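You operate a simulated robot arm through the tools that you are given. There is no shell and no other tool. Be economical: measure what you need, move in short steps, check, and stop when the job is done.

The job below is to be done with a simulated robot arm. You get a single attempt, and the scene is never put back.

TASK
Draw back and tie the curtain, then unlock and open window 1.

Only the result counts: the job must be done as asked and must still hold three seconds after the hand-in. Knocking over, shifting, dropping, spilling or breaking anything else fails it.

THE ROBOT
A 6-joint arm with a two-finger parallel gripper on a trunk, on a base that drives. Base frame: it is fixed to the floor where the robot stands at the start and does not move with it; the origin is under the middle of the robot, x ahead of it, y to its left, z up. Readings come in mm, degrees, newtons and seconds.
With the tool pointing down near the work surface it reaches from about 300 to 700 mm from the robot's upright axis, wherever it stands. Its first joint turns from -166.0 to 166.0 degrees. Places, roughly: black lock [-600, 1700, 800]; brass lock [500, 0, 800]; curtain [500, 0, 1000]; curtain tie [900, -800, 1000]; number one window [800, -300, 700]; silver lock [-2500, 4300, 1000]. Payload 4.1 kg.
The TCP is the grasp point between the finger pads, 23 mm short of the fingertips. In the tool frame z runs along the fingers and y along their closing line. Largest opening 94 mm; finger width 38, thickness 10; the body of the gripper, 54 by 96 mm, starts 39 mm behind the TCP.
Orientation is that of the tool frame in the base frame, as a unit quaternion [w, x, y, z]. With the fingers straight down and closing along the base's y, the tool's x points along the base's -x, its y along +y and its z along -z.

THE INTERFACE
- The arm moves only by the tool send_rows. Its argument "moves" is text: rows parted by semicolons, each of 7 numbers parted by spaces: the shift along the tool's x, y, z in mm, then the turn, a rotation vector about the tool's x, y, z in degrees, then the opening, from 0 (shut) to 1 (fully open). In form: dx dy dz wx wy wz gripper; .... A call has 1 to 12 rows; each row shifts and turns the commanded pose from where the row before left it, along the tool's axes as they then stand. Each row takes 0.2 s and may step no farther than 50 mm and 8.6 degrees from the row before; otherwise, or with a gripper value out of range, the whole call is refused. Where a pose cannot be reached the arm comes as near as it can. A force on the tool above 60 N (or 10 N above the force at the start of the call, whichever is more), or a blocked arm, ends the call early, and 0.2 s more pass. Each finger travels about 45 mm/s and halts on what it meets, pressing with about 23 N; the grip force reading is that of the motor and also rises with nothing between the fingers. The clock runs only during rows and for 0.2 s after the last one: add rows that do not move to give the fingers time. The reply holds the time, the measured pose of the TCP, the force on the tool along the base axes, the opening and the grip force, in the units named above and with some noise, with the torque about the TCP (base axes, N m) and any sound that the robot's microphone picked up.
- Cameras (640 x 400 px; columns grow to the right, rows downward): "scene" is now at [11.3, 163.2, 1556.9]; the picture's right is [-0.10, -1.00, 0.00], its down [-0.79, 0.08, -0.60] and it looks along [0.60, -0.06, -0.80] (base axes); focal length 250 px, centre (320, 200). "wrist" rides on the gripper at [86, 16, -75] in the tool frame; the picture's right is [-0.18, 0.98, 0.00], its down [-0.58, -0.11, -0.81] and it looks along [-0.79, -0.15, 0.59] (tool axes); focal length 243 px, centre (320, 200). There is no depth. A picture from a camera that has moved, and an enlarged one, comes with that camera's place and axes in the base frame and with its lens. The place of the scene camera against the robot may be out by one fixed shift of up to 12 mm in any direction.
- capture(camera): a new picture of that camera. The clock stands still meanwhile.
- lift_body(by): slides the trunk up (or, below 0, down) by that many mm; the arm and the scene camera ride with it, the base frame stays. It gives what a move gives, with no picture.
- steer(legs): drives the robot by 1 to 6 legs, each [ahead, turn to the left] in mm and degrees, along the robot's own axes; the way and the turn of a leg run together, so that a leg with both is an arc; at most 1500 mm and 180 degrees a leg. The arm and the cameras ride along, it lands a little off, and it stops where it bumps. It gives what a move gives.
- turn_head(pan, tilt): turns the head with the scene camera to pan (to the left, within 155 degrees either way) and tilt (down, from -29 to 69), counted from straight ahead of the robot. It gives what a move gives.
- inspect(camera, box): a new picture of the part [left, top, right, bottom] of that camera's present view, enlarged. The clock stands still meanwhile.
- sign_off(): hands the job in; it is judged then, once.

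Work in short steps. Places have to be worked out from the pictures, the camera data and where the tool is seen: move nearer, look again, correct. Check each grasp and each placing, and mend what went wrong. You have 120 turns and 98 pictures in all, those below and enlarged ones among them. Open the gripper and draw the arm clear of the work before you hand the job in, unless the task says otherwise; then end with one line.

The tools are called after "Call:" by a JSON object that holds its "name" and its "arguments". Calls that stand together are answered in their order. send_rows: Moves the arm, as the interface text tells. Its arguments: {"type":"object","properties":{"moves":{"type":"string"}},"required":["moves"]} The other tools are called the same way: lift_body (by) slides the trunk up or down; steer (legs) drives the base; turn_head (pan, tilt) turns the head that bears the scene camera; capture (camera) takes a picture; inspect (camera, box) takes an enlarged picture of a part of a camera's view; sign_off () hands the job in.

At the start:

```text
time_s: 0.0
tcp_pos: [381.1, -160.1, 1280.8]
orientation: [0.0, 0.0, 1.0, 0.0]
wrist_force: [0.9, 0.6, -0.7]
ft_torque: [-0.02, 0.04, 0.01]
gripper_width: 93.9
gripper_force: 0.0
trunk travel left (down, up): [-525.0, 65.0]
robot x, y, heading: [1.8, 0.8, 0.1]
head pan, tilt: [-5.5, 52.8]
```

scene: 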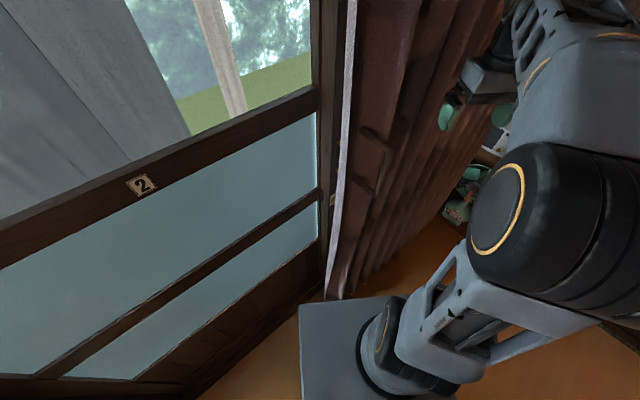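
wrist: 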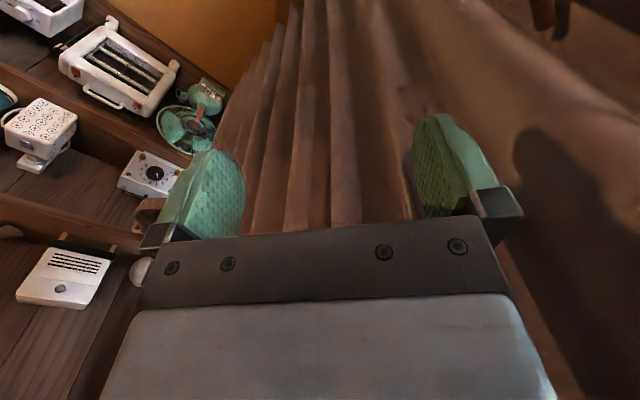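

The views show window 2 on the left, a curtain ahead-right, and shelves on the right. I'll raise the head to see more.

Call:
{"name": "turn_head", "arguments": {"pan": 0, "tilt": 15}}

Call:
{"name": "capture", "arguments": {"camera": "scene"}}

Call:
{"name": "turn_head", "arguments": {"pan": -50, "tilt": 20}}

Call:
{"name": "capture", "arguments": {"camera": "scene"}}

Call:
{"name": "turn_head", "arguments": {"pan": 60, "tilt": 20}}

Call:
{"name": "capture", "arguments": {"camera": "scene"}}

```text
time_s: 1.0
tcp_pos: [380.3, -160.9, 1280.7]
orientation: [-0.001, 0.0, 1.0, 0.0]
wrist_force: [0.0, -0.4, -0.4]
ft_torque: [-0.01, 0.0, -0.02]
gripper_width: 94.0
gripper_force: 0.0
trunk travel left (down, up): [-525.0, 65.0]
robot x, y, heading: [-0.5, -3.0, 0.0]
head pan, tilt: [0.0, 15.0]
```

```text
95 pictures are left
camera scene: at [30.8, 170.2, 1614.3], right [0.0, -1.0, 0.0], down [-0.26, 0.0, -0.97], along [0.97, 0.0, -0.26], focal length 250 px, centre (320, 200)
```

scene: 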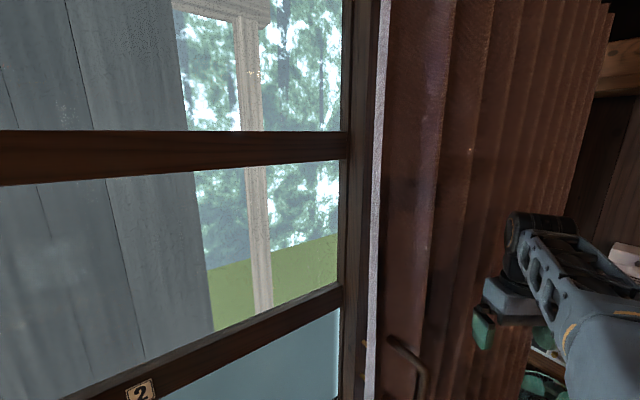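

```text
time_s: 2.2
tcp_pos: [380.8, -159.9, 1279.8]
orientation: [0.0, 0.0, 1.0, 0.001]
wrist_force: [-0.6, 0.1, -0.4]
ft_torque: [0.02, -0.04, 0.03]
gripper_width: 94.0
gripper_force: 0.2
trunk travel left (down, up): [-525.0, 65.0]
robot x, y, heading: [1.1, -0.5, 0.1]
head pan, tilt: [-50.0, 20.0]
```

```text
94 pictures are left
camera scene: at [-2.7, 98.9, 1606.3], right [-0.77, -0.64, 0.0], down [-0.22, 0.26, -0.94], along [0.6, -0.72, -0.34], focal length 250 px, centre (320, 200)
```

scene: 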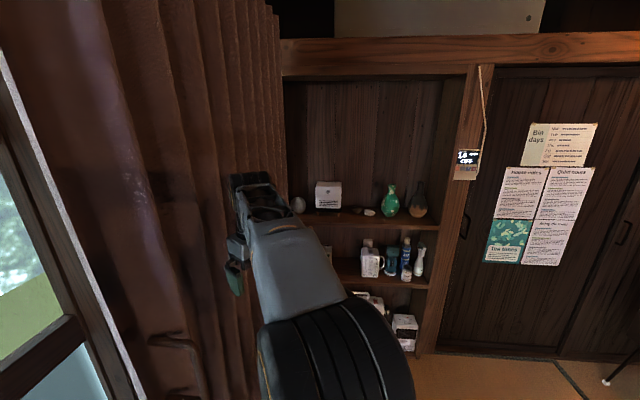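

```text
time_s: 4.1
tcp_pos: [381.5, -158.8, 1281.7]
orientation: [0.0, 0.001, 1.0, 0.0]
wrist_force: [0.2, -0.5, -0.5]
ft_torque: [0.0, 0.03, -0.03]
gripper_width: 94.0
gripper_force: 0.2
trunk travel left (down, up): [-525.0, 65.0]
robot x, y, heading: [-0.6, -2.0, 0.1]
head pan, tilt: [60.0, 20.0]
```

```text
93 pictures are left
camera scene: at [-16.0, 250.9, 1606.2], right [0.87, -0.5, 0.0], down [-0.17, -0.3, -0.94], along [0.47, 0.81, -0.34], focal length 250 px, centre (320, 200)
```

scene: 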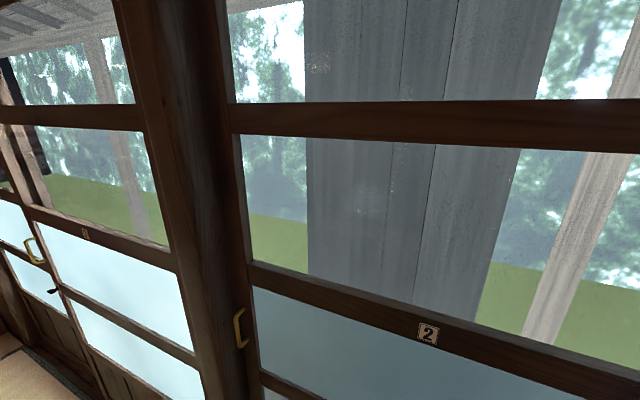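

Sliding windows; curtain covers window 1 presumably. I look at the right-hand wall and its notes more closely, and look behind before driving.

Call:
{"name": "turn_head", "arguments": {"pan": -65, "tilt": 20}}

Call:
{"name": "inspect", "arguments": {"camera": "scene", "box": [340, 80, 540, 240]}}

Call:
{"name": "turn_head", "arguments": {"pan": -145, "tilt": 30}}

Call:
{"name": "capture", "arguments": {"camera": "scene"}}

Call:
{"name": "turn_head", "arguments": {"pan": 145, "tilt": 30}}

Call:
{"name": "capture", "arguments": {"camera": "scene"}}

```text
time_s: 6.2
tcp_pos: [380.3, -160.1, 1279.1]
orientation: [0.001, 0.0, 1.0, 0.0]
wrist_force: [-0.1, 0.1, 0.6]
ft_torque: [-0.02, -0.01, 0.01]
gripper_width: 94.0
gripper_force: 0.1
trunk travel left (down, up): [-525.0, 65.0]
robot x, y, heading: [-1.0, -1.6, -0.3]
head pan, tilt: [-65.0, 20.0]
```

```text
2.50 times, centred on (440, 160) of scene
camera zoom: at [-23.2, 85.9, 1606.3], right [-0.91, -0.42, 0.0], down [-0.14, 0.31, -0.94], along [0.4, -0.85, -0.34], focal length 626 px, centre (20, 300)
```

zoom: 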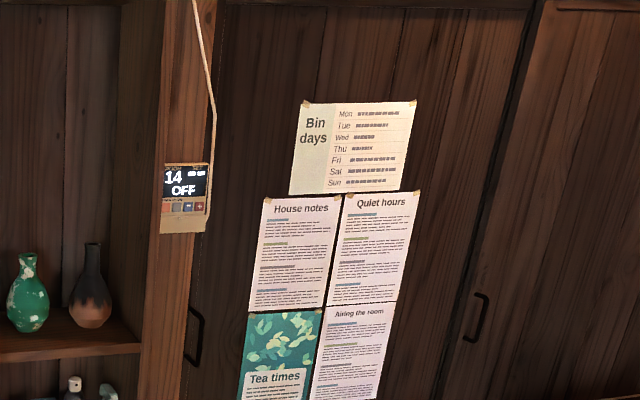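

```text
time_s: 7.7
tcp_pos: [381.6, -159.4, 1280.1]
orientation: [0.0, 0.0, 1.0, 0.0]
wrist_force: [-0.1, -0.2, 0.3]
ft_torque: [-0.02, -0.01, -0.02]
gripper_width: 94.0
gripper_force: 0.1
trunk travel left (down, up): [-525.0, 65.0]
robot x, y, heading: [0.8, -1.4, -0.0]
head pan, tilt: [-145.0, 30.0]
```

```text
91 pictures are left
camera scene: at [-136.7, 118.3, 1590.2], right [-0.57, 0.82, 0.0], down [0.41, 0.29, -0.87], along [-0.71, -0.5, -0.5], focal length 250 px, centre (320, 200)
```

scene: 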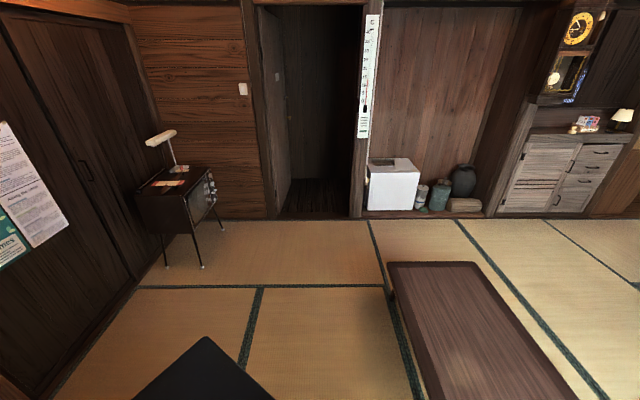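

```text
time_s: 11.7
tcp_pos: [380.8, -159.7, 1280.0]
orientation: [0.0, 0.0, 1.0, 0.001]
wrist_force: [-0.6, -0.4, 0.1]
ft_torque: [0.0, 0.02, -0.03]
gripper_width: 93.9
gripper_force: 0.0
trunk travel left (down, up): [-525.0, 65.0]
robot x, y, heading: [2.2, 1.0, -0.2]
head pan, tilt: [145.0, 30.0]
```

```text
90 pictures are left
camera scene: at [-136.7, 222.1, 1590.2], right [0.57, 0.82, 0.0], down [0.41, -0.29, -0.87], along [-0.71, 0.5, -0.5], focal length 250 px, centre (320, 200)
```

scene: 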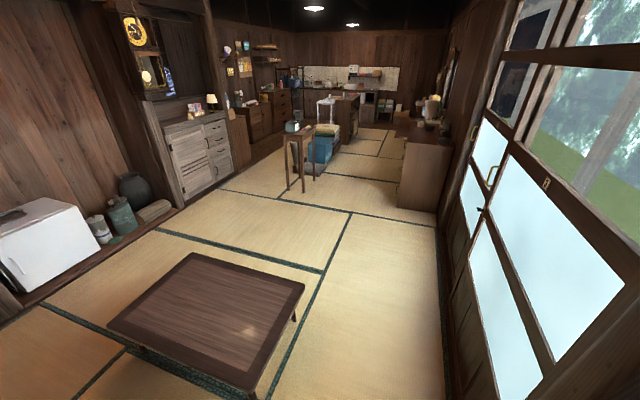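

The room is clear behind up to the low table (near edge x≈-760). I back up 300 mm and look at the curtain, and read the "Airing the room" note.

Call:
{"name": "steer", "arguments": {"legs": [[-300, 0]]}}

Call:
{"name": "turn_head", "arguments": {"pan": -75, "tilt": 25}}

Call:
{"name": "capture", "arguments": {"camera": "scene"}}

Call:
{"name": "turn_head", "arguments": {"pan": -20, "tilt": 25}}

Call:
{"name": "capture", "arguments": {"camera": "scene"}}

```text
time_s: 13.7
tcp_pos: [82.9, -158.8, 1279.7]
orientation: [0.0, -0.001, 1.0, 0.001]
wrist_force: [0.2, 0.5, -0.4]
ft_torque: [0.01, -0.02, -0.02]
gripper_width: 94.0
gripper_force: 0.1
trunk travel left (down, up): [-525.0, 65.0]
robot x, y, heading: [-297.5, -1.7, -0.0]
head pan, tilt: [145.0, 30.0]
```

```text
time_s: 16.9
tcp_pos: [82.6, -159.6, 1280.9]
orientation: [0.0, -0.001, 1.0, 0.0]
wrist_force: [-0.1, 0.4, 0.1]
ft_torque: [0.02, -0.03, -0.01]
gripper_width: 94.0
gripper_force: 0.0
trunk travel left (down, up): [-525.0, 65.0]
robot x, y, heading: [-299.1, -1.9, 0.2]
head pan, tilt: [-75.0, 25.0]
```

```text
89 pictures are left
camera scene: at [-336.9, 81.0, 1598.2], right [-0.97, -0.26, 0.0], down [-0.11, 0.41, -0.91], along [0.24, -0.88, -0.42], focal length 250 px, centre (320, 200)
```

scene: 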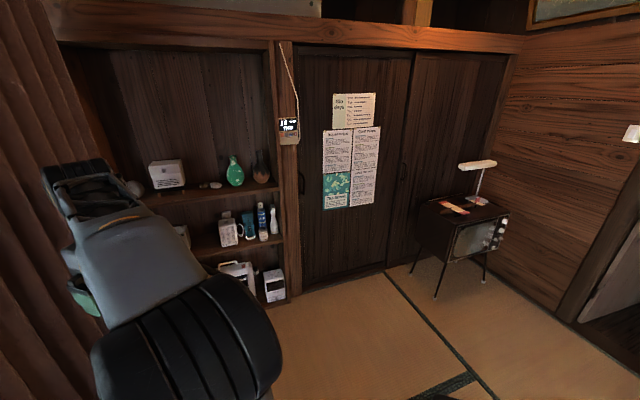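

```text
time_s: 18.1
tcp_pos: [83.3, -158.9, 1279.9]
orientation: [0.0, -0.001, 1.0, 0.0]
wrist_force: [-0.6, 1.0, -0.8]
ft_torque: [0.04, 0.01, 0.0]
gripper_width: 94.2
gripper_force: 0.0
trunk travel left (down, up): [-525.0, 65.0]
robot x, y, heading: [-298.4, -0.5, 0.2]
head pan, tilt: [-20.0, 25.0]
```

```text
88 pictures are left
camera scene: at [-274.3, 138.5, 1598.2], right [-0.34, -0.94, 0.0], down [-0.4, 0.14, -0.91], along [0.85, -0.31, -0.42], focal length 250 px, centre (320, 200)
```

scene: 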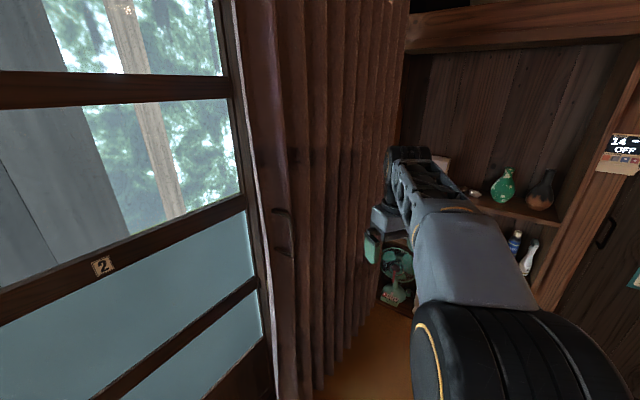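

The leading edge of the curtain carries a handle at about (420, 20, 1150). I zoom on it, and on the far right region for the tie.

Call:
{"name": "inspect", "arguments": {"camera": "scene", "box": [200, 150, 360, 250]}}

Call:
{"name": "inspect", "arguments": {"camera": "scene", "box": [220, 240, 420, 400]}}

Call:
{"name": "capture", "arguments": {"camera": "wrist"}}

```text
4.00 times, centred on (280, 200) of scene
camera zoom: at [-274.3, 138.5, 1598.2], right [-0.34, -0.94, 0.0], down [-0.4, 0.14, -0.91], along [0.85, -0.31, -0.42], focal length 1001 px, centre (480, 200)
```

zoom: 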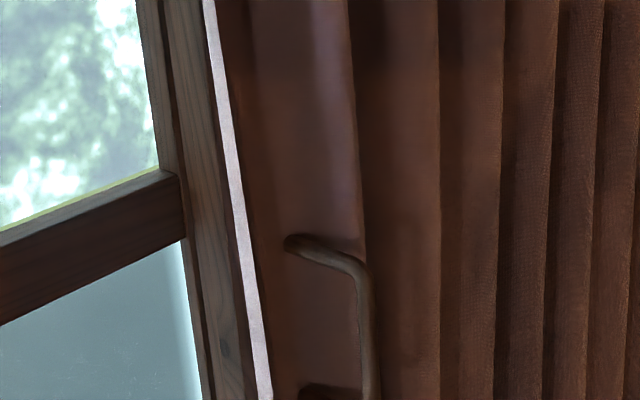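

```text
2.50 times, centred on (320, 320) of scene
camera zoom: at [-274.3, 138.5, 1598.2], right [-0.34, -0.94, 0.0], down [-0.4, 0.14, -0.91], along [0.85, -0.31, -0.42], focal length 626 px, centre (320, -100)
```

zoom: 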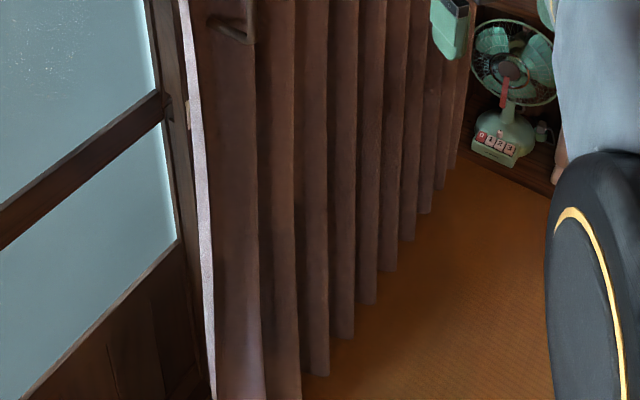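

```text
85 pictures are left
camera wrist: at [-4.1, -141.9, 1354.9], right [0.18, 0.98, 0.0], down [0.58, -0.11, 0.81], along [0.79, -0.15, -0.59], focal length 243 px, centre (320, 200)
```

wrist: 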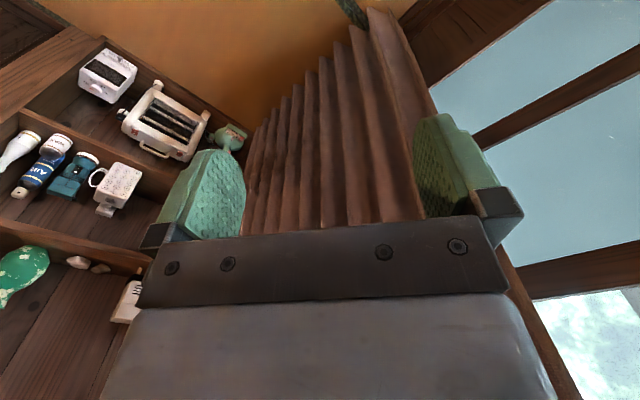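

The window wall appears skewed: its line runs along about (0.52, -0.85) in x-y, normal toward the robot (-0.85, -0.52). I turn the robot left 31° to face it squarely, lower the arm out of the view and look toward the tie.

Call:
{"name": "steer", "arguments": {"legs": [[0, 31]]}}

Call:
{"name": "send_rows", "arguments": {"moves": "0 0 50 0 0 0 1;0 0 50 0 0 0 1;0 0 50 0 0 0 1;0 0 50 0 0 0 1;0 0 50 0 0 0 1;0 0 50 0 0 0 1"}}

Call:
{"name": "turn_head", "arguments": {"pan": -45, "tilt": 20}}

Call:
{"name": "capture", "arguments": {"camera": "scene"}}

Call:
{"name": "capture", "arguments": {"camera": "wrist"}}

```text
time_s: 20.0
tcp_pos: [111.0, 56.5, 1280.1]
orientation: [0.0, -0.264, 0.965, 0.0]
wrist_force: [0.8, 1.4, 0.0]
ft_torque: [0.0, -0.01, 0.0]
gripper_width: 94.1
gripper_force: 0.1
trunk travel left (down, up): [-525.0, 65.0]
robot x, y, heading: [-299.2, -1.7, 30.7]
head pan, tilt: [-20.0, 25.0]
```

```text
time_s: 21.4
tcp_pos: [112.4, 53.5, 976.8]
orientation: [0.0, -0.263, 0.965, -0.001]
wrist_force: [-0.2, 0.1, -0.2]
ft_torque: [0.01, -0.03, 0.03]
gripper_width: 94.2
gripper_force: 0.0
trunk travel left (down, up): [-525.0, 65.0]
robot x, y, heading: [-293.0, -3.0, 30.5]
head pan, tilt: [-20.0, 25.0]
```

```text
time_s: 22.3
tcp_pos: [111.3, 52.7, 979.0]
orientation: [0.0, -0.264, 0.965, 0.0]
wrist_force: [0.2, 0.8, -0.3]
ft_torque: [-0.01, 0.02, 0.01]
gripper_width: 94.2
gripper_force: 0.0
trunk travel left (down, up): [-525.0, 65.0]
robot x, y, heading: [-296.3, -2.2, 30.5]
head pan, tilt: [-45.0, 20.0]
```

```text
84 pictures are left
camera scene: at [-346.6, 93.3, 1606.2], right [-0.25, -0.97, 0.0], down [-0.33, 0.09, -0.94], along [0.91, -0.23, -0.34], focal length 250 px, centre (320, 200)
```

scene: 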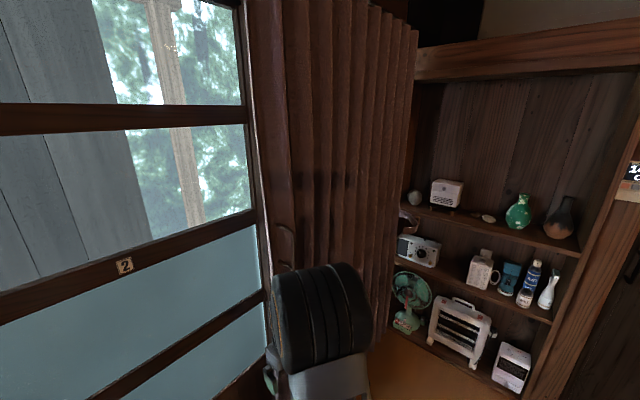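

```text
83 pictures are left
camera wrist: at [28.8, 24.4, 1053.0], right [-0.34, 0.94, 0.0], down [0.56, 0.2, 0.81], along [0.76, 0.27, -0.59], focal length 243 px, centre (320, 200)
```

wrist: 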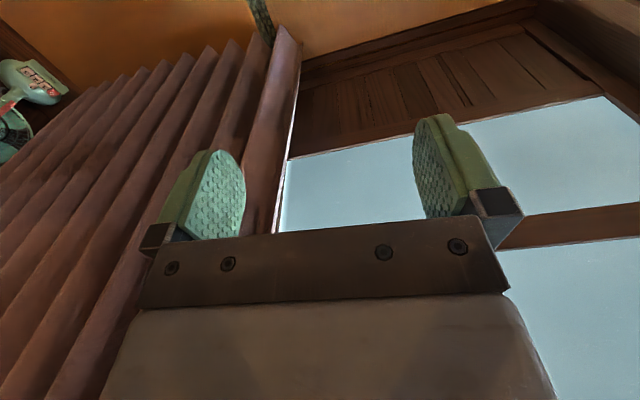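

There is a brown object at (405,220), near the curtain's far end — possibly the tie. I zoom there, and toward the handle/upper rod.

Call:
{"name": "inspect", "arguments": {"camera": "scene", "box": [360, 180, 456, 240]}}

Call:
{"name": "turn_head", "arguments": {"pan": -45, "tilt": -10}}

Call:
{"name": "capture", "arguments": {"camera": "scene"}}

```text
6.67 times, centred on (408, 210) of scene
camera zoom: at [-346.6, 93.3, 1606.2], right [-0.25, -0.97, 0.0], down [-0.33, 0.09, -0.94], along [0.91, -0.23, -0.34], focal length 1669 px, centre (-267, 133)
```

zoom: 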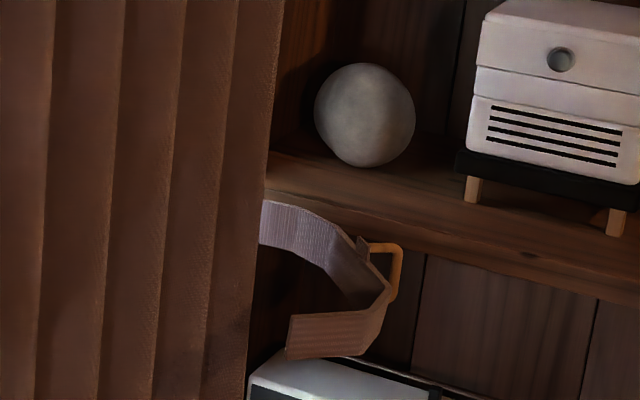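

```text
time_s: 23.2
tcp_pos: [112.0, 53.1, 977.3]
orientation: [-0.001, -0.263, 0.965, 0.0]
wrist_force: [0.0, 0.1, -0.2]
ft_torque: [0.0, 0.02, 0.0]
gripper_width: 94.3
gripper_force: 0.1
trunk travel left (down, up): [-525.0, 65.0]
robot x, y, heading: [-297.6, -0.1, 30.4]
head pan, tilt: [-45.0, -10.0]
```

```text
81 pictures are left
camera scene: at [-355.2, 95.4, 1653.7], right [-0.25, -0.97, 0.0], down [0.17, -0.04, -0.98], along [0.95, -0.25, 0.17], focal length 250 px, centre (320, 200)
```

scene: 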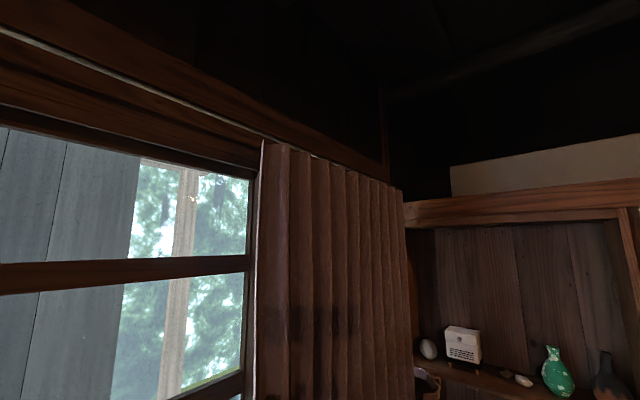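

The tie is a strap with a brass loop at its end, near the shelf wall. I'll set the robot parallel to the window wall (heading ≈ -59°), with the curtain on its left, so it can slide along the wall by driving.

Call:
{"name": "steer", "arguments": {"legs": [[0, -77.5], [515, 0], [0, -11.7]]}}

Call:
{"name": "turn_head", "arguments": {"pan": 60, "tilt": 30}}

Call:
{"name": "capture", "arguments": {"camera": "scene"}}

Call:
{"name": "turn_head", "arguments": {"pan": 20, "tilt": 30}}

Call:
{"name": "capture", "arguments": {"camera": "scene"}}

```text
time_s: 30.3
tcp_pos: [103.7, -789.4, 977.7]
orientation: [0.0, 0.495, 0.869, 0.0]
wrist_force: [0.4, 0.0, -0.6]
ft_torque: [-0.02, -0.02, -0.01]
gripper_width: 93.9
gripper_force: 0.1
trunk travel left (down, up): [-525.0, 65.0]
robot x, y, heading: [49.1, -377.6, -59.5]
head pan, tilt: [-45.0, -10.0]
```

```text
time_s: 32.1
tcp_pos: [103.4, -789.5, 977.3]
orientation: [0.0, 0.495, 0.869, 0.0]
wrist_force: [0.6, -0.3, 0.5]
ft_torque: [0.0, -0.01, 0.02]
gripper_width: 93.8
gripper_force: 0.0
trunk travel left (down, up): [-525.0, 65.0]
robot x, y, heading: [46.1, -382.7, -59.6]
head pan, tilt: [60.0, 30.0]
```

```text
80 pictures are left
camera scene: at [250.6, -238.2, 1590.2], right [0.01, -1.0, 0.0], down [-0.5, 0.0, -0.87], along [0.87, 0.01, -0.5], focal length 250 px, centre (320, 200)
```

scene: 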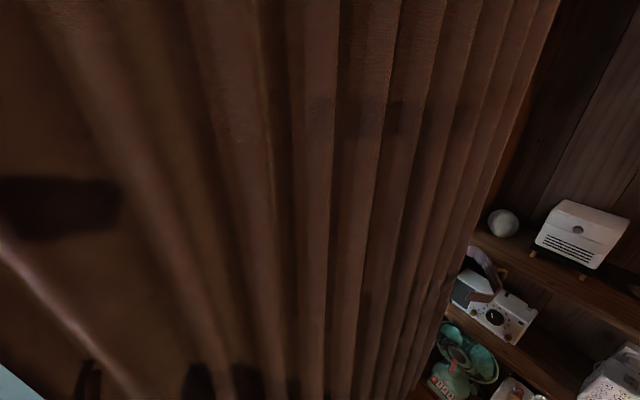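

```text
time_s: 33.2
tcp_pos: [104.4, -789.3, 978.4]
orientation: [0.0, 0.496, 0.868, 0.001]
wrist_force: [-0.1, -0.5, -0.4]
ft_torque: [0.01, -0.01, -0.05]
gripper_width: 93.8
gripper_force: 0.0
trunk travel left (down, up): [-525.0, 65.0]
robot x, y, heading: [51.7, -376.5, -59.3]
head pan, tilt: [20.0, 30.0]
```

```text
79 pictures are left
camera scene: at [230.1, -296.4, 1590.2], right [-0.63, -0.77, 0.0], down [-0.39, 0.32, -0.87], along [0.67, -0.55, -0.5], focal length 250 px, centre (320, 200)
```

scene: 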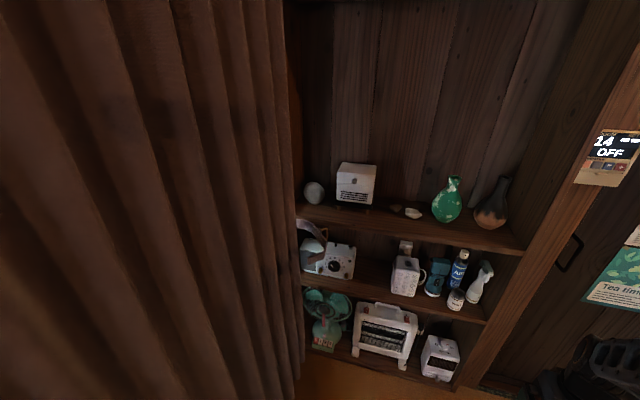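

Handle bar should be about 155 mm behind and 470 mm left of the robot's axis. I bring the arm in and swing it to the left side, staying clear of the curtain.

Call:
{"name": "send_rows", "arguments": {"moves": "16 40 -25 0 0 0 1;16 40 -25 0 0 0 1;16 40 -25 0 0 0 1;16 40 -25 0 0 0 1"}}

Call:
{"name": "send_rows", "arguments": {"moves": "3.1 45.5 0 0 0 -8.2 1;3.1 45.5 0 0 0 -8.2 1;3.1 45.5 0 0 0 -8.2 1;3.1 45.5 0 0 0 -8.2 1;3.1 45.5 0 0 0 -8.2 1;3.1 45.5 0 0 0 -8.2 1;3.1 45.5 0 0 0 -8.2 1;3.1 45.5 0 0 0 -8.2 1;3.1 45.5 0 0 0 -8.2 1;3.1 45.5 0 0 0 -8.2 1;3.1 45.5 0 0 0 -8.2 1"}}

```text
time_s: 34.2
tcp_pos: [207.7, -652.5, 1079.7]
orientation: [-0.001, 0.496, 0.869, 0.001]
wrist_force: [-0.5, -0.3, 1.0]
ft_torque: [-0.01, 0.03, -0.05]
gripper_width: 93.9
gripper_force: 0.0
trunk travel left (down, up): [-525.0, 65.0]
robot x, y, heading: [51.1, -379.2, -59.6]
head pan, tilt: [20.0, 30.0]
```

```text
time_s: 36.6
tcp_pos: [322.0, -215.8, 1075.5]
orientation: [0.0, -0.266, 0.964, 0.001]
wrist_force: [-0.2, -0.8, 0.5]
ft_torque: [-0.01, 0.04, -0.01]
gripper_width: 94.0
gripper_force: 0.0
trunk travel left (down, up): [-525.0, 65.0]
robot x, y, heading: [50.3, -377.4, -59.4]
head pan, tilt: [20.0, 30.0]
```

Arm is on the left now, TCP at wall-distance b≈163 (handle b≈318). Now shift toward the handle side and pitch the tool up to horizontal, pointing at the wall.

Call:
{"name": "send_rows", "arguments": {"moves": "-30 30 -10 0 0 0 1;-30 30 -10 0 0 0 1;0 9 0 0 -8.6 0 1;0 9 0 0 -8.6 0 1;0 9 0 0 -8.6 0 1;0 9 0 0 -8.6 0 1;0 9 0 0 -8.6 0 1;0 9 0 0 -8.6 0 1;0 9 0 0 -8.6 0 1;0 9 0 0 -8.6 0 1;0 9 0 0 -8.6 0 1;0 9 0 0 -8.6 0 1"}}

Call:
{"name": "capture", "arguments": {"camera": "wrist"}}

Call:
{"name": "turn_head", "arguments": {"pan": 110, "tilt": 35}}

Call:
{"name": "capture", "arguments": {"camera": "scene"}}

```text
time_s: 38.0
tcp_pos: [381.3, -148.1, 1101.8]
orientation: [0.252, -0.173, 0.951, 0.052]
wrist_force: [-0.6, -0.3, 0.1]
ft_torque: [0.0, -0.04, -0.02]
gripper_width: 94.0
gripper_force: 0.0
trunk travel left (down, up): [-525.0, 65.0]
robot x, y, heading: [49.2, -380.3, -59.5]
head pan, tilt: [20.0, 30.0]
stopped in row 6: the arm was blocked; the commanded pose is now the measured one
```

```text
78 pictures are left
camera wrist: at [270.0, -171.9, 1123.9], right [-0.2, 0.97, 0.1], down [0.14, -0.07, 0.99], along [0.97, 0.21, -0.12], focal length 243 px, centre (320, 200)
```

wrist: 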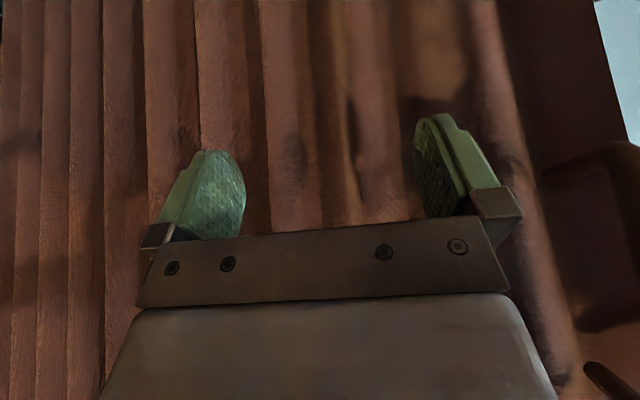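

```text
time_s: 39.6
tcp_pos: [379.9, -148.2, 1102.1]
orientation: [0.251, -0.173, 0.951, 0.052]
wrist_force: [0.2, -0.4, -0.3]
ft_torque: [-0.01, 0.01, 0.01]
gripper_width: 94.0
gripper_force: 0.1
trunk travel left (down, up): [-525.0, 65.0]
robot x, y, heading: [49.8, -380.2, -59.4]
head pan, tilt: [110.0, 35.0]
```

```text
77 pictures are left
camera scene: at [216.2, -170.9, 1582.4], right [0.77, -0.64, 0.0], down [-0.36, -0.44, -0.82], along [0.52, 0.63, -0.57], focal length 250 px, centre (320, 200)
```

scene: 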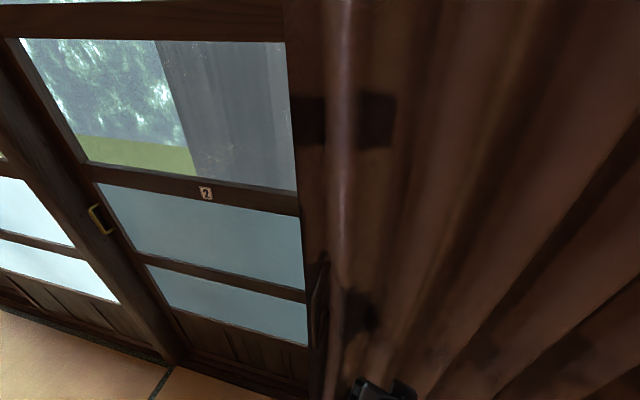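

The arm is blocked, most likely by the head mast, which is on the robot's left. I'll put the arm forward again and turn the robot around (wall on its right, a bit farther off the wall) so the head is out of the way.

Call:
{"name": "send_rows", "arguments": {"moves": "20 0 0 0 8.2 0 1;20 0 0 0 8.2 0 1;20 0 0 0 8.2 0 1;20 0 0 0 4 0 1"}}

Call:
{"name": "send_rows", "arguments": {"moves": "3.1 -45.5 0 0 0 8.2 1;3.1 -45.5 0 0 0 8.2 1;3.1 -45.5 0 0 0 8.2 1;3.1 -45.5 0 0 0 8.2 1;3.1 -45.5 0 0 0 8.2 1;3.1 -45.5 0 0 0 8.2 1;3.1 -45.5 0 0 0 8.2 1;3.1 -45.5 0 0 0 8.2 1;3.1 -45.5 0 0 0 8.2 1;3.1 -45.5 0 0 0 8.2 1;3.1 -45.5 0 0 0 8.2 1"}}

```text
time_s: 40.6
tcp_pos: [309.5, -174.2, 1076.8]
orientation: [0.007, -0.181, 0.983, 0.008]
wrist_force: [-0.1, -0.1, -1.1]
ft_torque: [-0.01, 0.0, 0.01]
gripper_width: 93.9
gripper_force: 0.1
trunk travel left (down, up): [-525.0, 65.0]
robot x, y, heading: [49.8, -378.5, -59.4]
head pan, tilt: [110.0, 35.0]
```

```text
time_s: 43.0
tcp_pos: [148.3, -603.2, 1092.5]
orientation: [0.0, 0.569, 0.822, 0.011]
wrist_force: [0.0, 0.0, -0.5]
ft_torque: [0.02, 0.02, 0.0]
gripper_width: 94.0
gripper_force: 0.0
out of reach, approached as far as the arm can: row 7, 8, 9, 10
trunk travel left (down, up): [-525.0, 65.0]
robot x, y, heading: [48.2, -376.9, -59.4]
head pan, tilt: [110.0, 35.0]
```

Arm is forward again. Now drive: ahead 200, then turn around by the room side, ending with the wall on the right.

Call:
{"name": "steer", "arguments": {"legs": [[200, 0], [0, -90], [60, 0], [0, -90]]}}

Call:
{"name": "turn_head", "arguments": {"pan": -50, "tilt": 25}}

Call:
{"name": "capture", "arguments": {"camera": "scene"}}

```text
time_s: 52.8
tcp_pos: [2.4, -357.0, 1093.7]
orientation: [0.011, 0.821, -0.571, -0.001]
wrist_force: [-0.1, 1.4, -0.2]
ft_torque: [0.02, 0.0, 0.01]
gripper_width: 94.0
gripper_force: 0.1
trunk travel left (down, up): [-525.0, 65.0]
robot x, y, heading: [100.4, -580.8, 120.3]
head pan, tilt: [110.0, 35.0]
```

```text
time_s: 55.3
tcp_pos: [2.2, -357.3, 1093.2]
orientation: [0.011, 0.821, -0.571, -0.001]
wrist_force: [0.0, -0.4, 0.1]
ft_torque: [0.01, 0.04, 0.0]
gripper_width: 94.0
gripper_force: 0.1
trunk travel left (down, up): [-525.0, 65.0]
robot x, y, heading: [97.0, -581.3, 120.4]
head pan, tilt: [-50.0, 25.0]
```

```text
76 pictures are left
camera scene: at [14.9, -625.7, 1598.2], right [0.94, -0.34, 0.0], down [-0.14, -0.4, -0.91], along [0.3, 0.85, -0.42], focal length 250 px, centre (320, 200)
```

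scene: 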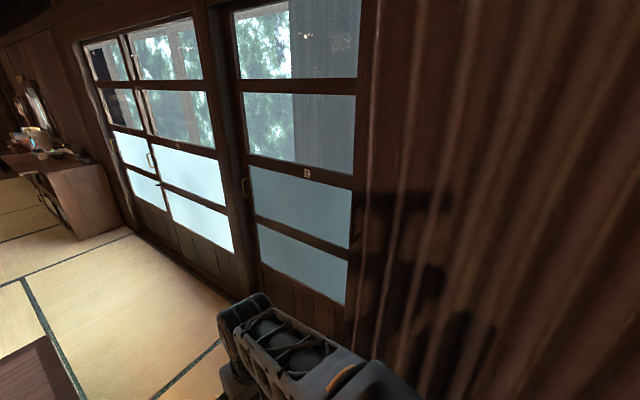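

Robot is at wall-distance 218 mm off, a≈547; the handle should be ahead-right at radius ~640. I bring the arm toward it while turning the tool to face the wall.

Call:
{"name": "send_rows", "arguments": {"moves": "-16.2 -36 0 0 0 8 1;-21 -33.4 0 0 0 8 1;-25.5 -30.2 0 0 0 8 1;-29.4 -26.3 0 0 0 8 1;-32.8 -22 0 0 0 8 1;-35.6 -17.2 0 0 0 8 1;-37.6 -12.1 0 0 0 8 1;-38.9 -6.7 0 0 0 8 1;-39.5 -1.2 0 0 0 8 1;-39.3 4.3 0 0 0 8 1"}}

Call:
{"name": "capture", "arguments": {"camera": "wrist"}}

```text
time_s: 57.5
tcp_pos: [283.3, -77.8, 1083.7]
orientation: [-0.011, -0.26, 0.965, -0.007]
wrist_force: [0.1, -0.3, 0.6]
ft_torque: [-0.01, 0.0, -0.05]
gripper_width: 93.9
gripper_force: 0.1
trunk travel left (down, up): [-525.0, 65.0]
robot x, y, heading: [98.6, -582.6, 120.6]
head pan, tilt: [-50.0, 25.0]
```

```text
75 pictures are left
camera wrist: at [201.4, -105.1, 1160.5], right [-0.34, 0.94, -0.01], down [0.57, 0.21, 0.79], along [0.75, 0.26, -0.61], focal length 243 px, centre (320, 200)
```

wrist: 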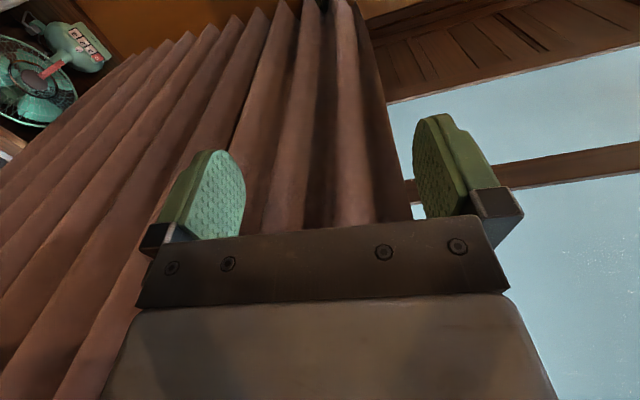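

The tool faces the wall with the curtain's leading edge in front. I pitch up by 60° and look again.

Call:
{"name": "send_rows", "arguments": {"moves": "0 0 0 0 -8.6 0 1;0 0 0 0 -8.6 0 1;0 0 0 0 -8.6 0 1;0 0 0 0 -8.6 0 1;0 0 0 0 -8.6 0 1;0 0 0 0 -8.6 0 1;0 0 0 0 -8.6 0 1"}}

Call:
{"name": "capture", "arguments": {"camera": "wrist"}}

```text
time_s: 59.1
tcp_pos: [282.8, -78.1, 1084.2]
orientation: [0.475, -0.231, 0.839, 0.126]
wrist_force: [0.8, -0.6, -0.3]
ft_torque: [0.03, -0.01, 0.05]
gripper_width: 93.8
gripper_force: 0.0
trunk travel left (down, up): [-525.0, 65.0]
robot x, y, heading: [102.6, -580.5, 120.2]
head pan, tilt: [-50.0, 25.0]
```

```text
74 pictures are left
camera wrist: at [180.0, -118.8, 1048.7], right [-0.42, 0.9, 0.15], down [-0.29, -0.29, 0.91], along [0.86, 0.34, 0.38], focal length 243 px, centre (320, 200)
```

wrist: 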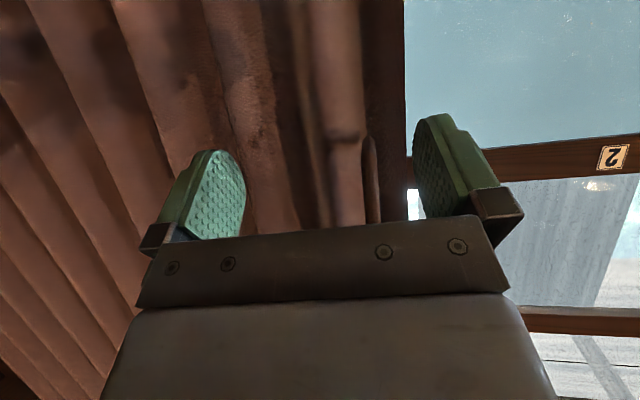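

A dark vertical shape shows between the fingers, maybe the handle or its shadow; I zoom in.

Call:
{"name": "inspect", "arguments": {"camera": "wrist", "box": [280, 60, 440, 240]}}

Call:
{"name": "turn_head", "arguments": {"pan": -70, "tilt": 35}}

Call:
{"name": "capture", "arguments": {"camera": "scene"}}

```text
2.22 times, centred on (360, 150) of wrist
camera zoom: at [180.0, -118.8, 1048.7], right [-0.42, 0.9, 0.15], down [-0.29, -0.29, 0.91], along [0.86, 0.34, 0.38], focal length 539 px, centre (231, 311)
```

zoom: 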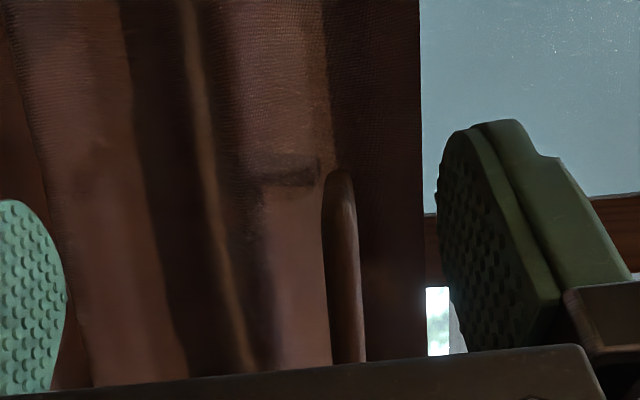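

```text
time_s: 59.9
tcp_pos: [282.8, -78.3, 1083.5]
orientation: [0.475, -0.23, 0.84, 0.125]
wrist_force: [-0.6, 0.6, -0.4]
ft_torque: [0.03, -0.01, -0.01]
gripper_width: 93.5
gripper_force: 0.0
trunk travel left (down, up): [-525.0, 65.0]
robot x, y, heading: [98.6, -582.9, 120.2]
head pan, tilt: [-70.0, 35.0]
```

```text
72 pictures are left
camera scene: at [40.2, -644.6, 1582.4], right [0.77, -0.64, 0.0], down [-0.37, -0.44, -0.82], along [0.52, 0.63, -0.57], focal length 250 px, centre (320, 200)
```

scene: 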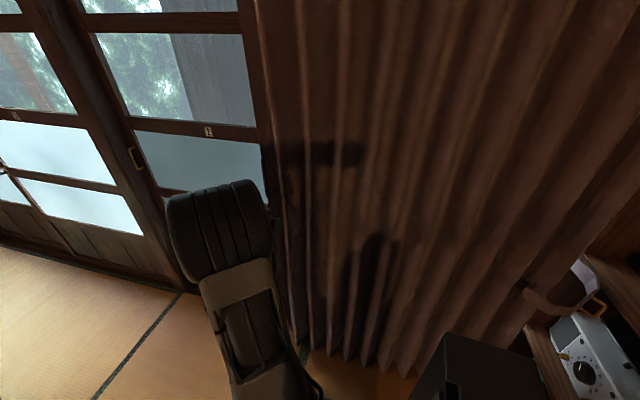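

The bar is seen head-on, right of centre. I shift tool y +40, up 60 mm, pitch another 26°, and look again for parallax.

Call:
{"name": "send_rows", "arguments": {"moves": "-26 20 -15 0 0 0 1;-26 20 -15 0 0 0 1;0 0 0 0 -8.6 0 1;0 0 0 0 -8.6 0 1;0 0 0 0 -8.6 0 1"}}

Call:
{"name": "capture", "arguments": {"camera": "wrist"}}

```text
time_s: 61.1
tcp_pos: [263.5, -43.3, 1144.4]
orientation: [0.653, -0.196, 0.71, 0.175]
wrist_force: [0.1, 0.3, 0.0]
ft_torque: [-0.02, 0.01, 0.01]
gripper_width: 94.3
gripper_force: 0.0
trunk travel left (down, up): [-525.0, 65.0]
robot x, y, heading: [99.9, -579.8, 120.1]
head pan, tilt: [-70.0, 35.0]
```

```text
71 pictures are left
camera wrist: at [184.1, -70.3, 1064.3], right [-0.48, 0.86, 0.18], down [-0.6, -0.47, 0.65], along [0.64, 0.21, 0.74], focal length 243 px, centre (320, 200)
```

wrist: 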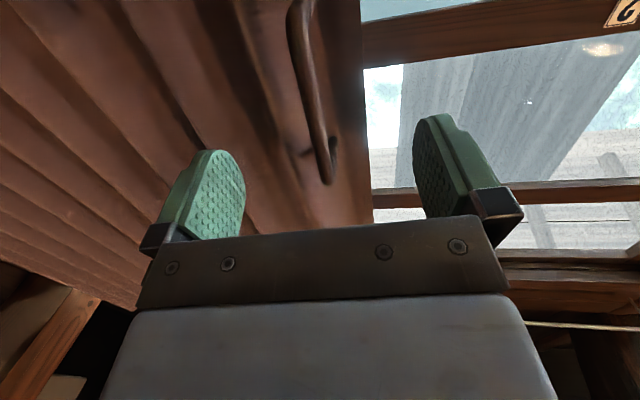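

Triangulated: bar at about (360, 5), from z≈1092 to 1241, and it now lies between the fingers' lines. I approach ~75 mm and check.

Call:
{"name": "send_rows", "arguments": {"moves": "-16 -4 35 0 0 0 1;-15 -3 35 0 0 0 1"}}

Call:
{"name": "capture", "arguments": {"camera": "wrist"}}

```text
time_s: 61.7
tcp_pos: [330.6, -12.5, 1168.0]
orientation: [0.651, -0.198, 0.712, 0.175]
wrist_force: [0.4, -0.2, 0.3]
ft_torque: [0.01, 0.03, 0.0]
gripper_width: 94.1
gripper_force: 0.0
trunk travel left (down, up): [-525.0, 65.0]
robot x, y, heading: [98.9, -581.3, 120.5]
head pan, tilt: [-70.0, 35.0]
```

```text
70 pictures are left
camera wrist: at [251.2, -39.4, 1088.7], right [-0.48, 0.86, 0.17], down [-0.59, -0.47, 0.65], along [0.64, 0.21, 0.74], focal length 243 px, centre (320, 200)
```

wrist: 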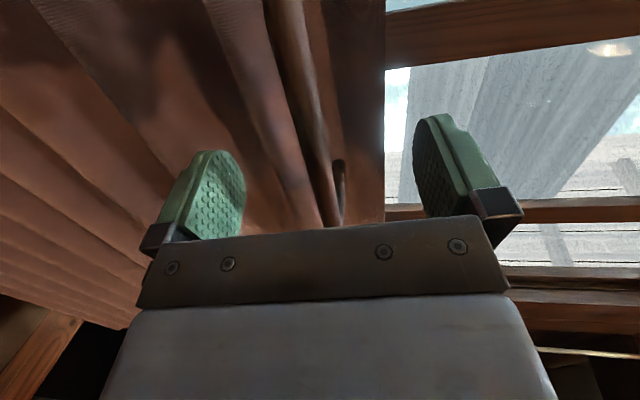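

The bar is centred between the fingers; advance 32 mm and close.

Call:
{"name": "send_rows", "arguments": {"moves": "0 0 32 0 0 0 1;0 0 0 0 0 0 0.5;0 0 0 0 0 0 0;0 0 0 0 0 0 0;0 0 0 0 0 0 0;0 0 0 0 0 0 0"}}

Call:
{"name": "capture", "arguments": {"camera": "wrist"}}

```text
time_s: 63.1
tcp_pos: [357.7, 3.7, 1166.8]
orientation: [0.651, -0.196, 0.712, 0.175]
wrist_force: [-0.9, -2.8, -1.7]
ft_torque: [0.88, 0.43, 0.02]
gripper_width: 14.2
gripper_force: 30.5
trunk travel left (down, up): [-525.0, 65.0]
robot x, y, heading: [100.9, -580.4, 120.3]
head pan, tilt: [-70.0, 35.0]
```

```text
69 pictures are left
camera wrist: at [277.3, -23.3, 1087.9], right [-0.48, 0.86, 0.18], down [-0.59, -0.47, 0.65], along [0.64, 0.21, 0.74], focal length 243 px, centre (320, 200)
```

wrist: 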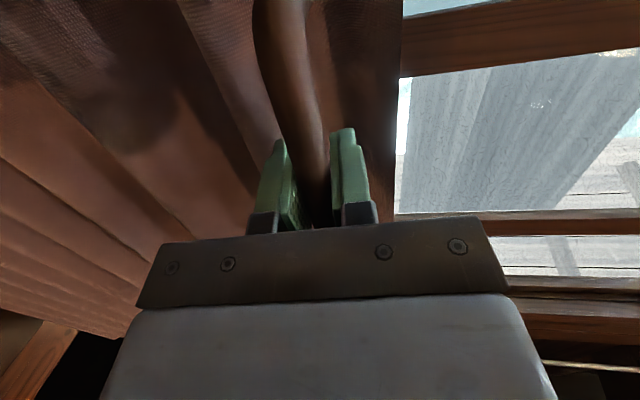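

The bar is gripped (14 mm). Pull along the wall (tool -y) in small steps and watch the forces.

Call:
{"name": "send_rows", "arguments": {"moves": "0 -15 0 0 0 0 0;0 -15 0 0 0 0 0;0 -15 0 0 0 0 0;0 -15 0 0 0 0 0"}}

```text
time_s: 64.1
tcp_pos: [392.2, -46.5, 1167.7]
orientation: [0.653, -0.193, 0.711, 0.174]
wrist_force: [39.0, 23.1, 19.0]
ft_torque: [0.82, 0.68, -0.07]
gripper_width: 13.6
gripper_force: 44.9
trunk travel left (down, up): [-525.0, 65.0]
robot x, y, heading: [99.1, -582.6, 119.8]
head pan, tilt: [-70.0, 35.0]
```

The handle moves; the reaction shows the true rail direction leans a bit more toward +x (about (.57,-.82)). I relieve 4 mm toward the wall and go on with that direction.

Call:
{"name": "send_rows", "arguments": {"moves": "0 -10 4 0 0 0 0;0 -20 1.6 0 0 0 0;0 -20 1.6 0 0 0 0;0 -20 1.6 0 0 0 0;0 -20 1.6 0 0 0 0"}}

```text
time_s: 65.3
tcp_pos: [444.7, -121.3, 1167.4]
orientation: [0.651, -0.194, 0.712, 0.174]
wrist_force: [19.0, 8.9, 19.4]
ft_torque: [0.62, 1.66, 0.2]
gripper_width: 13.9
gripper_force: 44.7
trunk travel left (down, up): [-525.0, 65.0]
robot x, y, heading: [101.0, -577.1, 120.4]
head pan, tilt: [-70.0, 35.0]
```

Rail direction confirmed (.571,-.821). Continue in larger steps.

Call:
{"name": "send_rows", "arguments": {"moves": "-1 -25 4 0 0 0 0;0 -30 2.3 0 0 0 0;0 -30 2.3 0 0 0 0;0 -30 2.3 0 0 0 0;0 -30 2.3 0 0 0 0;0 -30 2.3 0 0 0 0"}}

Call:
{"name": "capture", "arguments": {"camera": "scene"}}

```text
time_s: 66.7
tcp_pos: [504.7, -207.2, 1166.6]
orientation: [0.642, -0.197, 0.722, 0.167]
wrist_force: [-0.7, 1.4, -53.8]
ft_torque: [1.99, -0.04, -0.07]
gripper_width: 13.8
gripper_force: 45.0
out of reach, approached as far as the arm can: row 4, 5, 6
trunk travel left (down, up): [-525.0, 65.0]
robot x, y, heading: [99.5, -579.8, 120.0]
head pan, tilt: [-70.0, 35.0]
```

```text
68 pictures are left
camera scene: at [44.1, -641.2, 1581.8], right [0.77, -0.64, 0.0], down [-0.37, -0.44, -0.82], along [0.52, 0.63, -0.58], focal length 250 px, centre (320, 200)
```

scene: 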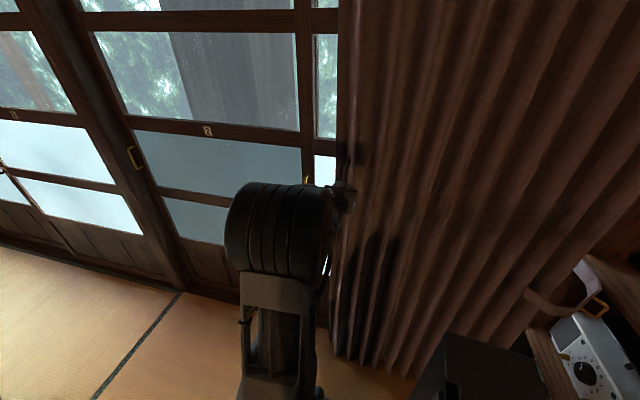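

The arm reaches its limit here because the robot is too near. I release the handle (curtain should stay), draw back pitching down, and reposition the robot farther from the wall and farther right.

Call:
{"name": "send_rows", "arguments": {"moves": "0 0 0 0 0 0 0.5;0 0 0 0 0 0 1;0 0 0 0 0 0 1;0 0 0 0 0 0 1;0 0 0 0 0 0 1;0 0 -15 0 7 0 1;0 0 -15 0 7 0 1;0 0 -20 0 7 0 1;0 0 -20 0 7 0 1;0 0 -20 0 7 0 1"}}

Call:
{"name": "capture", "arguments": {"camera": "wrist"}}

```text
time_s: 68.9
tcp_pos: [457.4, -246.5, 1198.1]
orientation: [0.478, -0.219, 0.844, 0.105]
wrist_force: [-0.8, -0.2, -1.0]
ft_torque: [0.02, 0.0, 0.01]
gripper_width: 93.9
gripper_force: 0.0
out of reach, approached as far as the arm can: row 8, 9, 10
trunk travel left (down, up): [-525.0, 65.0]
robot x, y, heading: [98.2, -578.4, 120.3]
head pan, tilt: [-70.0, 35.0]
```

```text
67 pictures are left
camera wrist: at [353.8, -282.6, 1163.0], right [-0.38, 0.92, 0.13], down [-0.3, -0.25, 0.92], along [0.88, 0.31, 0.37], focal length 243 px, centre (320, 200)
```

wrist: 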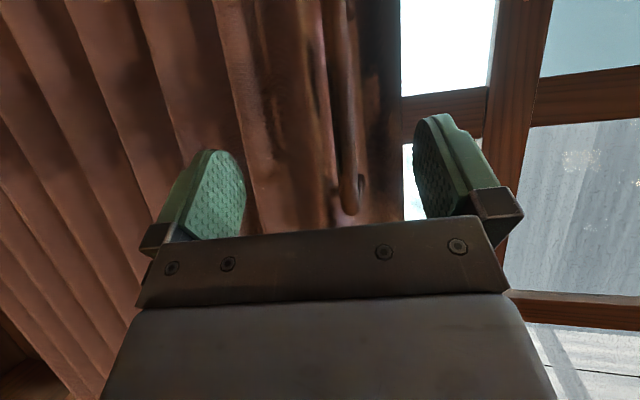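

Released and clear. Drive: turn -16, back 200, turn +20.8 so the robot ends parallel to the wall, ~620 mm from the handle plane.

Call:
{"name": "steer", "arguments": {"legs": [[-60, -16], [-140, 0], [0, 20.8]]}}

Call:
{"name": "capture", "arguments": {"camera": "wrist"}}

Call:
{"name": "capture", "arguments": {"camera": "scene"}}

```text
time_s: 72.3
tcp_pos: [486.3, -407.0, 1198.2]
orientation: [0.473, -0.254, 0.835, 0.124]
wrist_force: [-0.4, 0.6, 0.3]
ft_torque: [-0.01, -0.01, 0.05]
gripper_width: 94.1
gripper_force: 0.1
trunk travel left (down, up): [-525.0, 65.0]
robot x, y, heading: [159.2, -769.5, 125.1]
head pan, tilt: [-70.0, 35.0]
```

```text
66 pictures are left
camera wrist: at [384.6, -451.9, 1162.8], right [-0.45, 0.88, 0.13], down [-0.28, -0.27, 0.92], along [0.85, 0.38, 0.37], focal length 243 px, centre (320, 200)
```

wrist: 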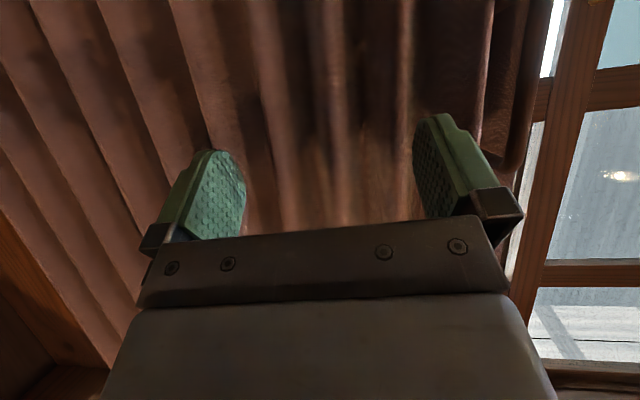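

```text
65 pictures are left
camera scene: at [103.5, -839.5, 1582.4], right [0.82, -0.57, 0.0], down [-0.33, -0.47, -0.82], along [0.47, 0.67, -0.57], focal length 250 px, centre (320, 200)
```

scene: 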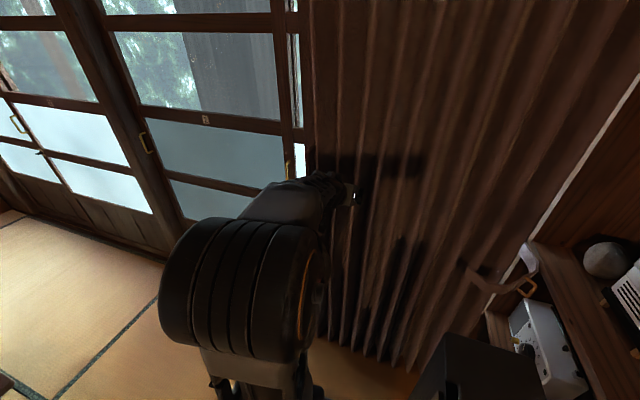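

Robot is at a≈723, b≈-309, heading 125. I move the tool back in front of the handle (505,-207), levelling the pitch.

Call:
{"name": "send_rows", "arguments": {"moves": "-1 39 13.6 -2.6 0 -1.6 1;-1 39 13.6 0 0 0 1;-1 39 13.6 0 0 0 1;-1 39 13.6 0 0 0 1;0 0 0 0 -8.6 0 1;0 0 0 0 -8.6 0 1;0 0 0 0 -8.6 0 1"}}

Call:
{"name": "capture", "arguments": {"camera": "wrist"}}

```text
time_s: 73.9
tcp_pos: [435.8, -252.0, 1167.1]
orientation: [0.642, -0.238, 0.702, 0.195]
wrist_force: [0.0, -0.8, 0.6]
ft_torque: [0.04, -0.01, 0.01]
gripper_width: 94.0
gripper_force: 0.1
trunk travel left (down, up): [-525.0, 65.0]
robot x, y, heading: [158.1, -771.1, 125.2]
head pan, tilt: [-70.0, 35.0]
```

```text
64 pictures are left
camera wrist: at [359.4, -288.4, 1088.7], right [-0.56, 0.81, 0.15], down [-0.55, -0.51, 0.66], along [0.61, 0.29, 0.73], focal length 243 px, centre (320, 200)
```

wrist: 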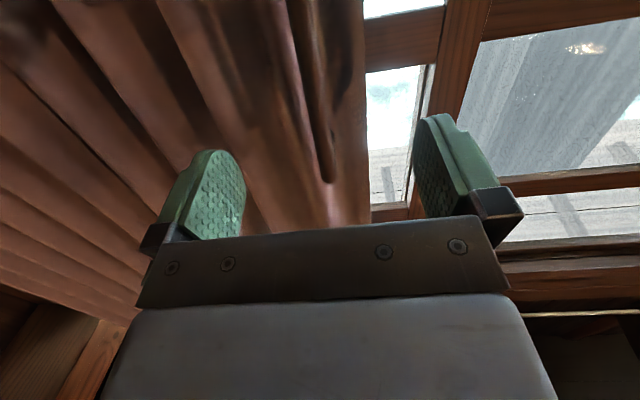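

Aligned. Advance 82 mm and close.

Call:
{"name": "send_rows", "arguments": {"moves": "-3 -2 41 0 0 0 1;-3 -2 41 0 0 0 1;0 0 0 0 0 0 0.4;0 0 0 0 0 0 0;0 0 0 0 0 0 0;0 0 0 0 0 0 0;0 0 0 0 0 0 0"}}

```text
time_s: 75.5
tcp_pos: [504.3, -207.7, 1165.0]
orientation: [0.642, -0.238, 0.702, 0.196]
wrist_force: [-0.6, 2.5, -1.0]
ft_torque: [0.91, 0.39, -0.01]
gripper_width: 14.7
gripper_force: 31.1
trunk travel left (down, up): [-525.0, 65.0]
robot x, y, heading: [156.6, -765.0, 125.5]
head pan, tilt: [-70.0, 35.0]
```

Gripped again. Pull along -y (now parallel to the rail).

Call:
{"name": "send_rows", "arguments": {"moves": "0 -30 -0.4 0 0 0 0;0 -30 -0.4 0 0 0 0;0 -30 -0.4 0 0 0 0;0 -30 -0.4 0 0 0 0;0 -30 -0.4 0 0 0 0;0 -30 -0.4 0 0 0 0"}}

```text
time_s: 76.9
tcp_pos: [587.1, -322.5, 1166.8]
orientation: [0.63, -0.239, 0.716, 0.184]
wrist_force: [-14.8, -9.7, -54.5]
ft_torque: [1.81, 0.47, -0.01]
gripper_width: 14.8
gripper_force: 44.9
out of reach, approached as far as the arm can: row 5, 6
trunk travel left (down, up): [-525.0, 65.0]
robot x, y, heading: [156.5, -775.1, 125.3]
head pan, tilt: [-70.0, 35.0]
```

The arm again hits a joint limit at this bearing, but the robot is now parallel to the rail, so I'll ease 25 mm back and then drive backward while holding the handle.

Call:
{"name": "send_rows", "arguments": {"moves": "0 30 0.4 0 0 0 0;0 30 0.4 0 0 0 0;0 0 0 0 0 0 0"}}

```text
time_s: 77.7
tcp_pos: [553.4, -273.9, 1168.3]
orientation: [0.631, -0.244, 0.711, 0.191]
wrist_force: [-8.7, -7.5, -48.5]
ft_torque: [1.23, 1.44, 0.21]
gripper_width: 14.9
gripper_force: 45.0
trunk travel left (down, up): [-525.0, 65.0]
robot x, y, heading: [155.6, -769.1, 125.1]
head pan, tilt: [-70.0, 35.0]
```

A 48 N downward residual remains; I shift the tool down 4 mm to relax it.

Call:
{"name": "send_rows", "arguments": {"moves": "4 0 0 0 0 0 0;0 0 0 0 0 0 0"}}

```text
time_s: 78.3
tcp_pos: [552.5, -273.5, 1168.7]
orientation: [0.635, -0.241, 0.709, 0.192]
wrist_force: [-2.4, -4.7, -35.6]
ft_torque: [0.95, 1.76, 0.21]
gripper_width: 14.8
gripper_force: 45.0
trunk travel left (down, up): [-525.0, 65.0]
robot x, y, heading: [154.5, -772.8, 125.3]
head pan, tilt: [-70.0, 35.0]
```

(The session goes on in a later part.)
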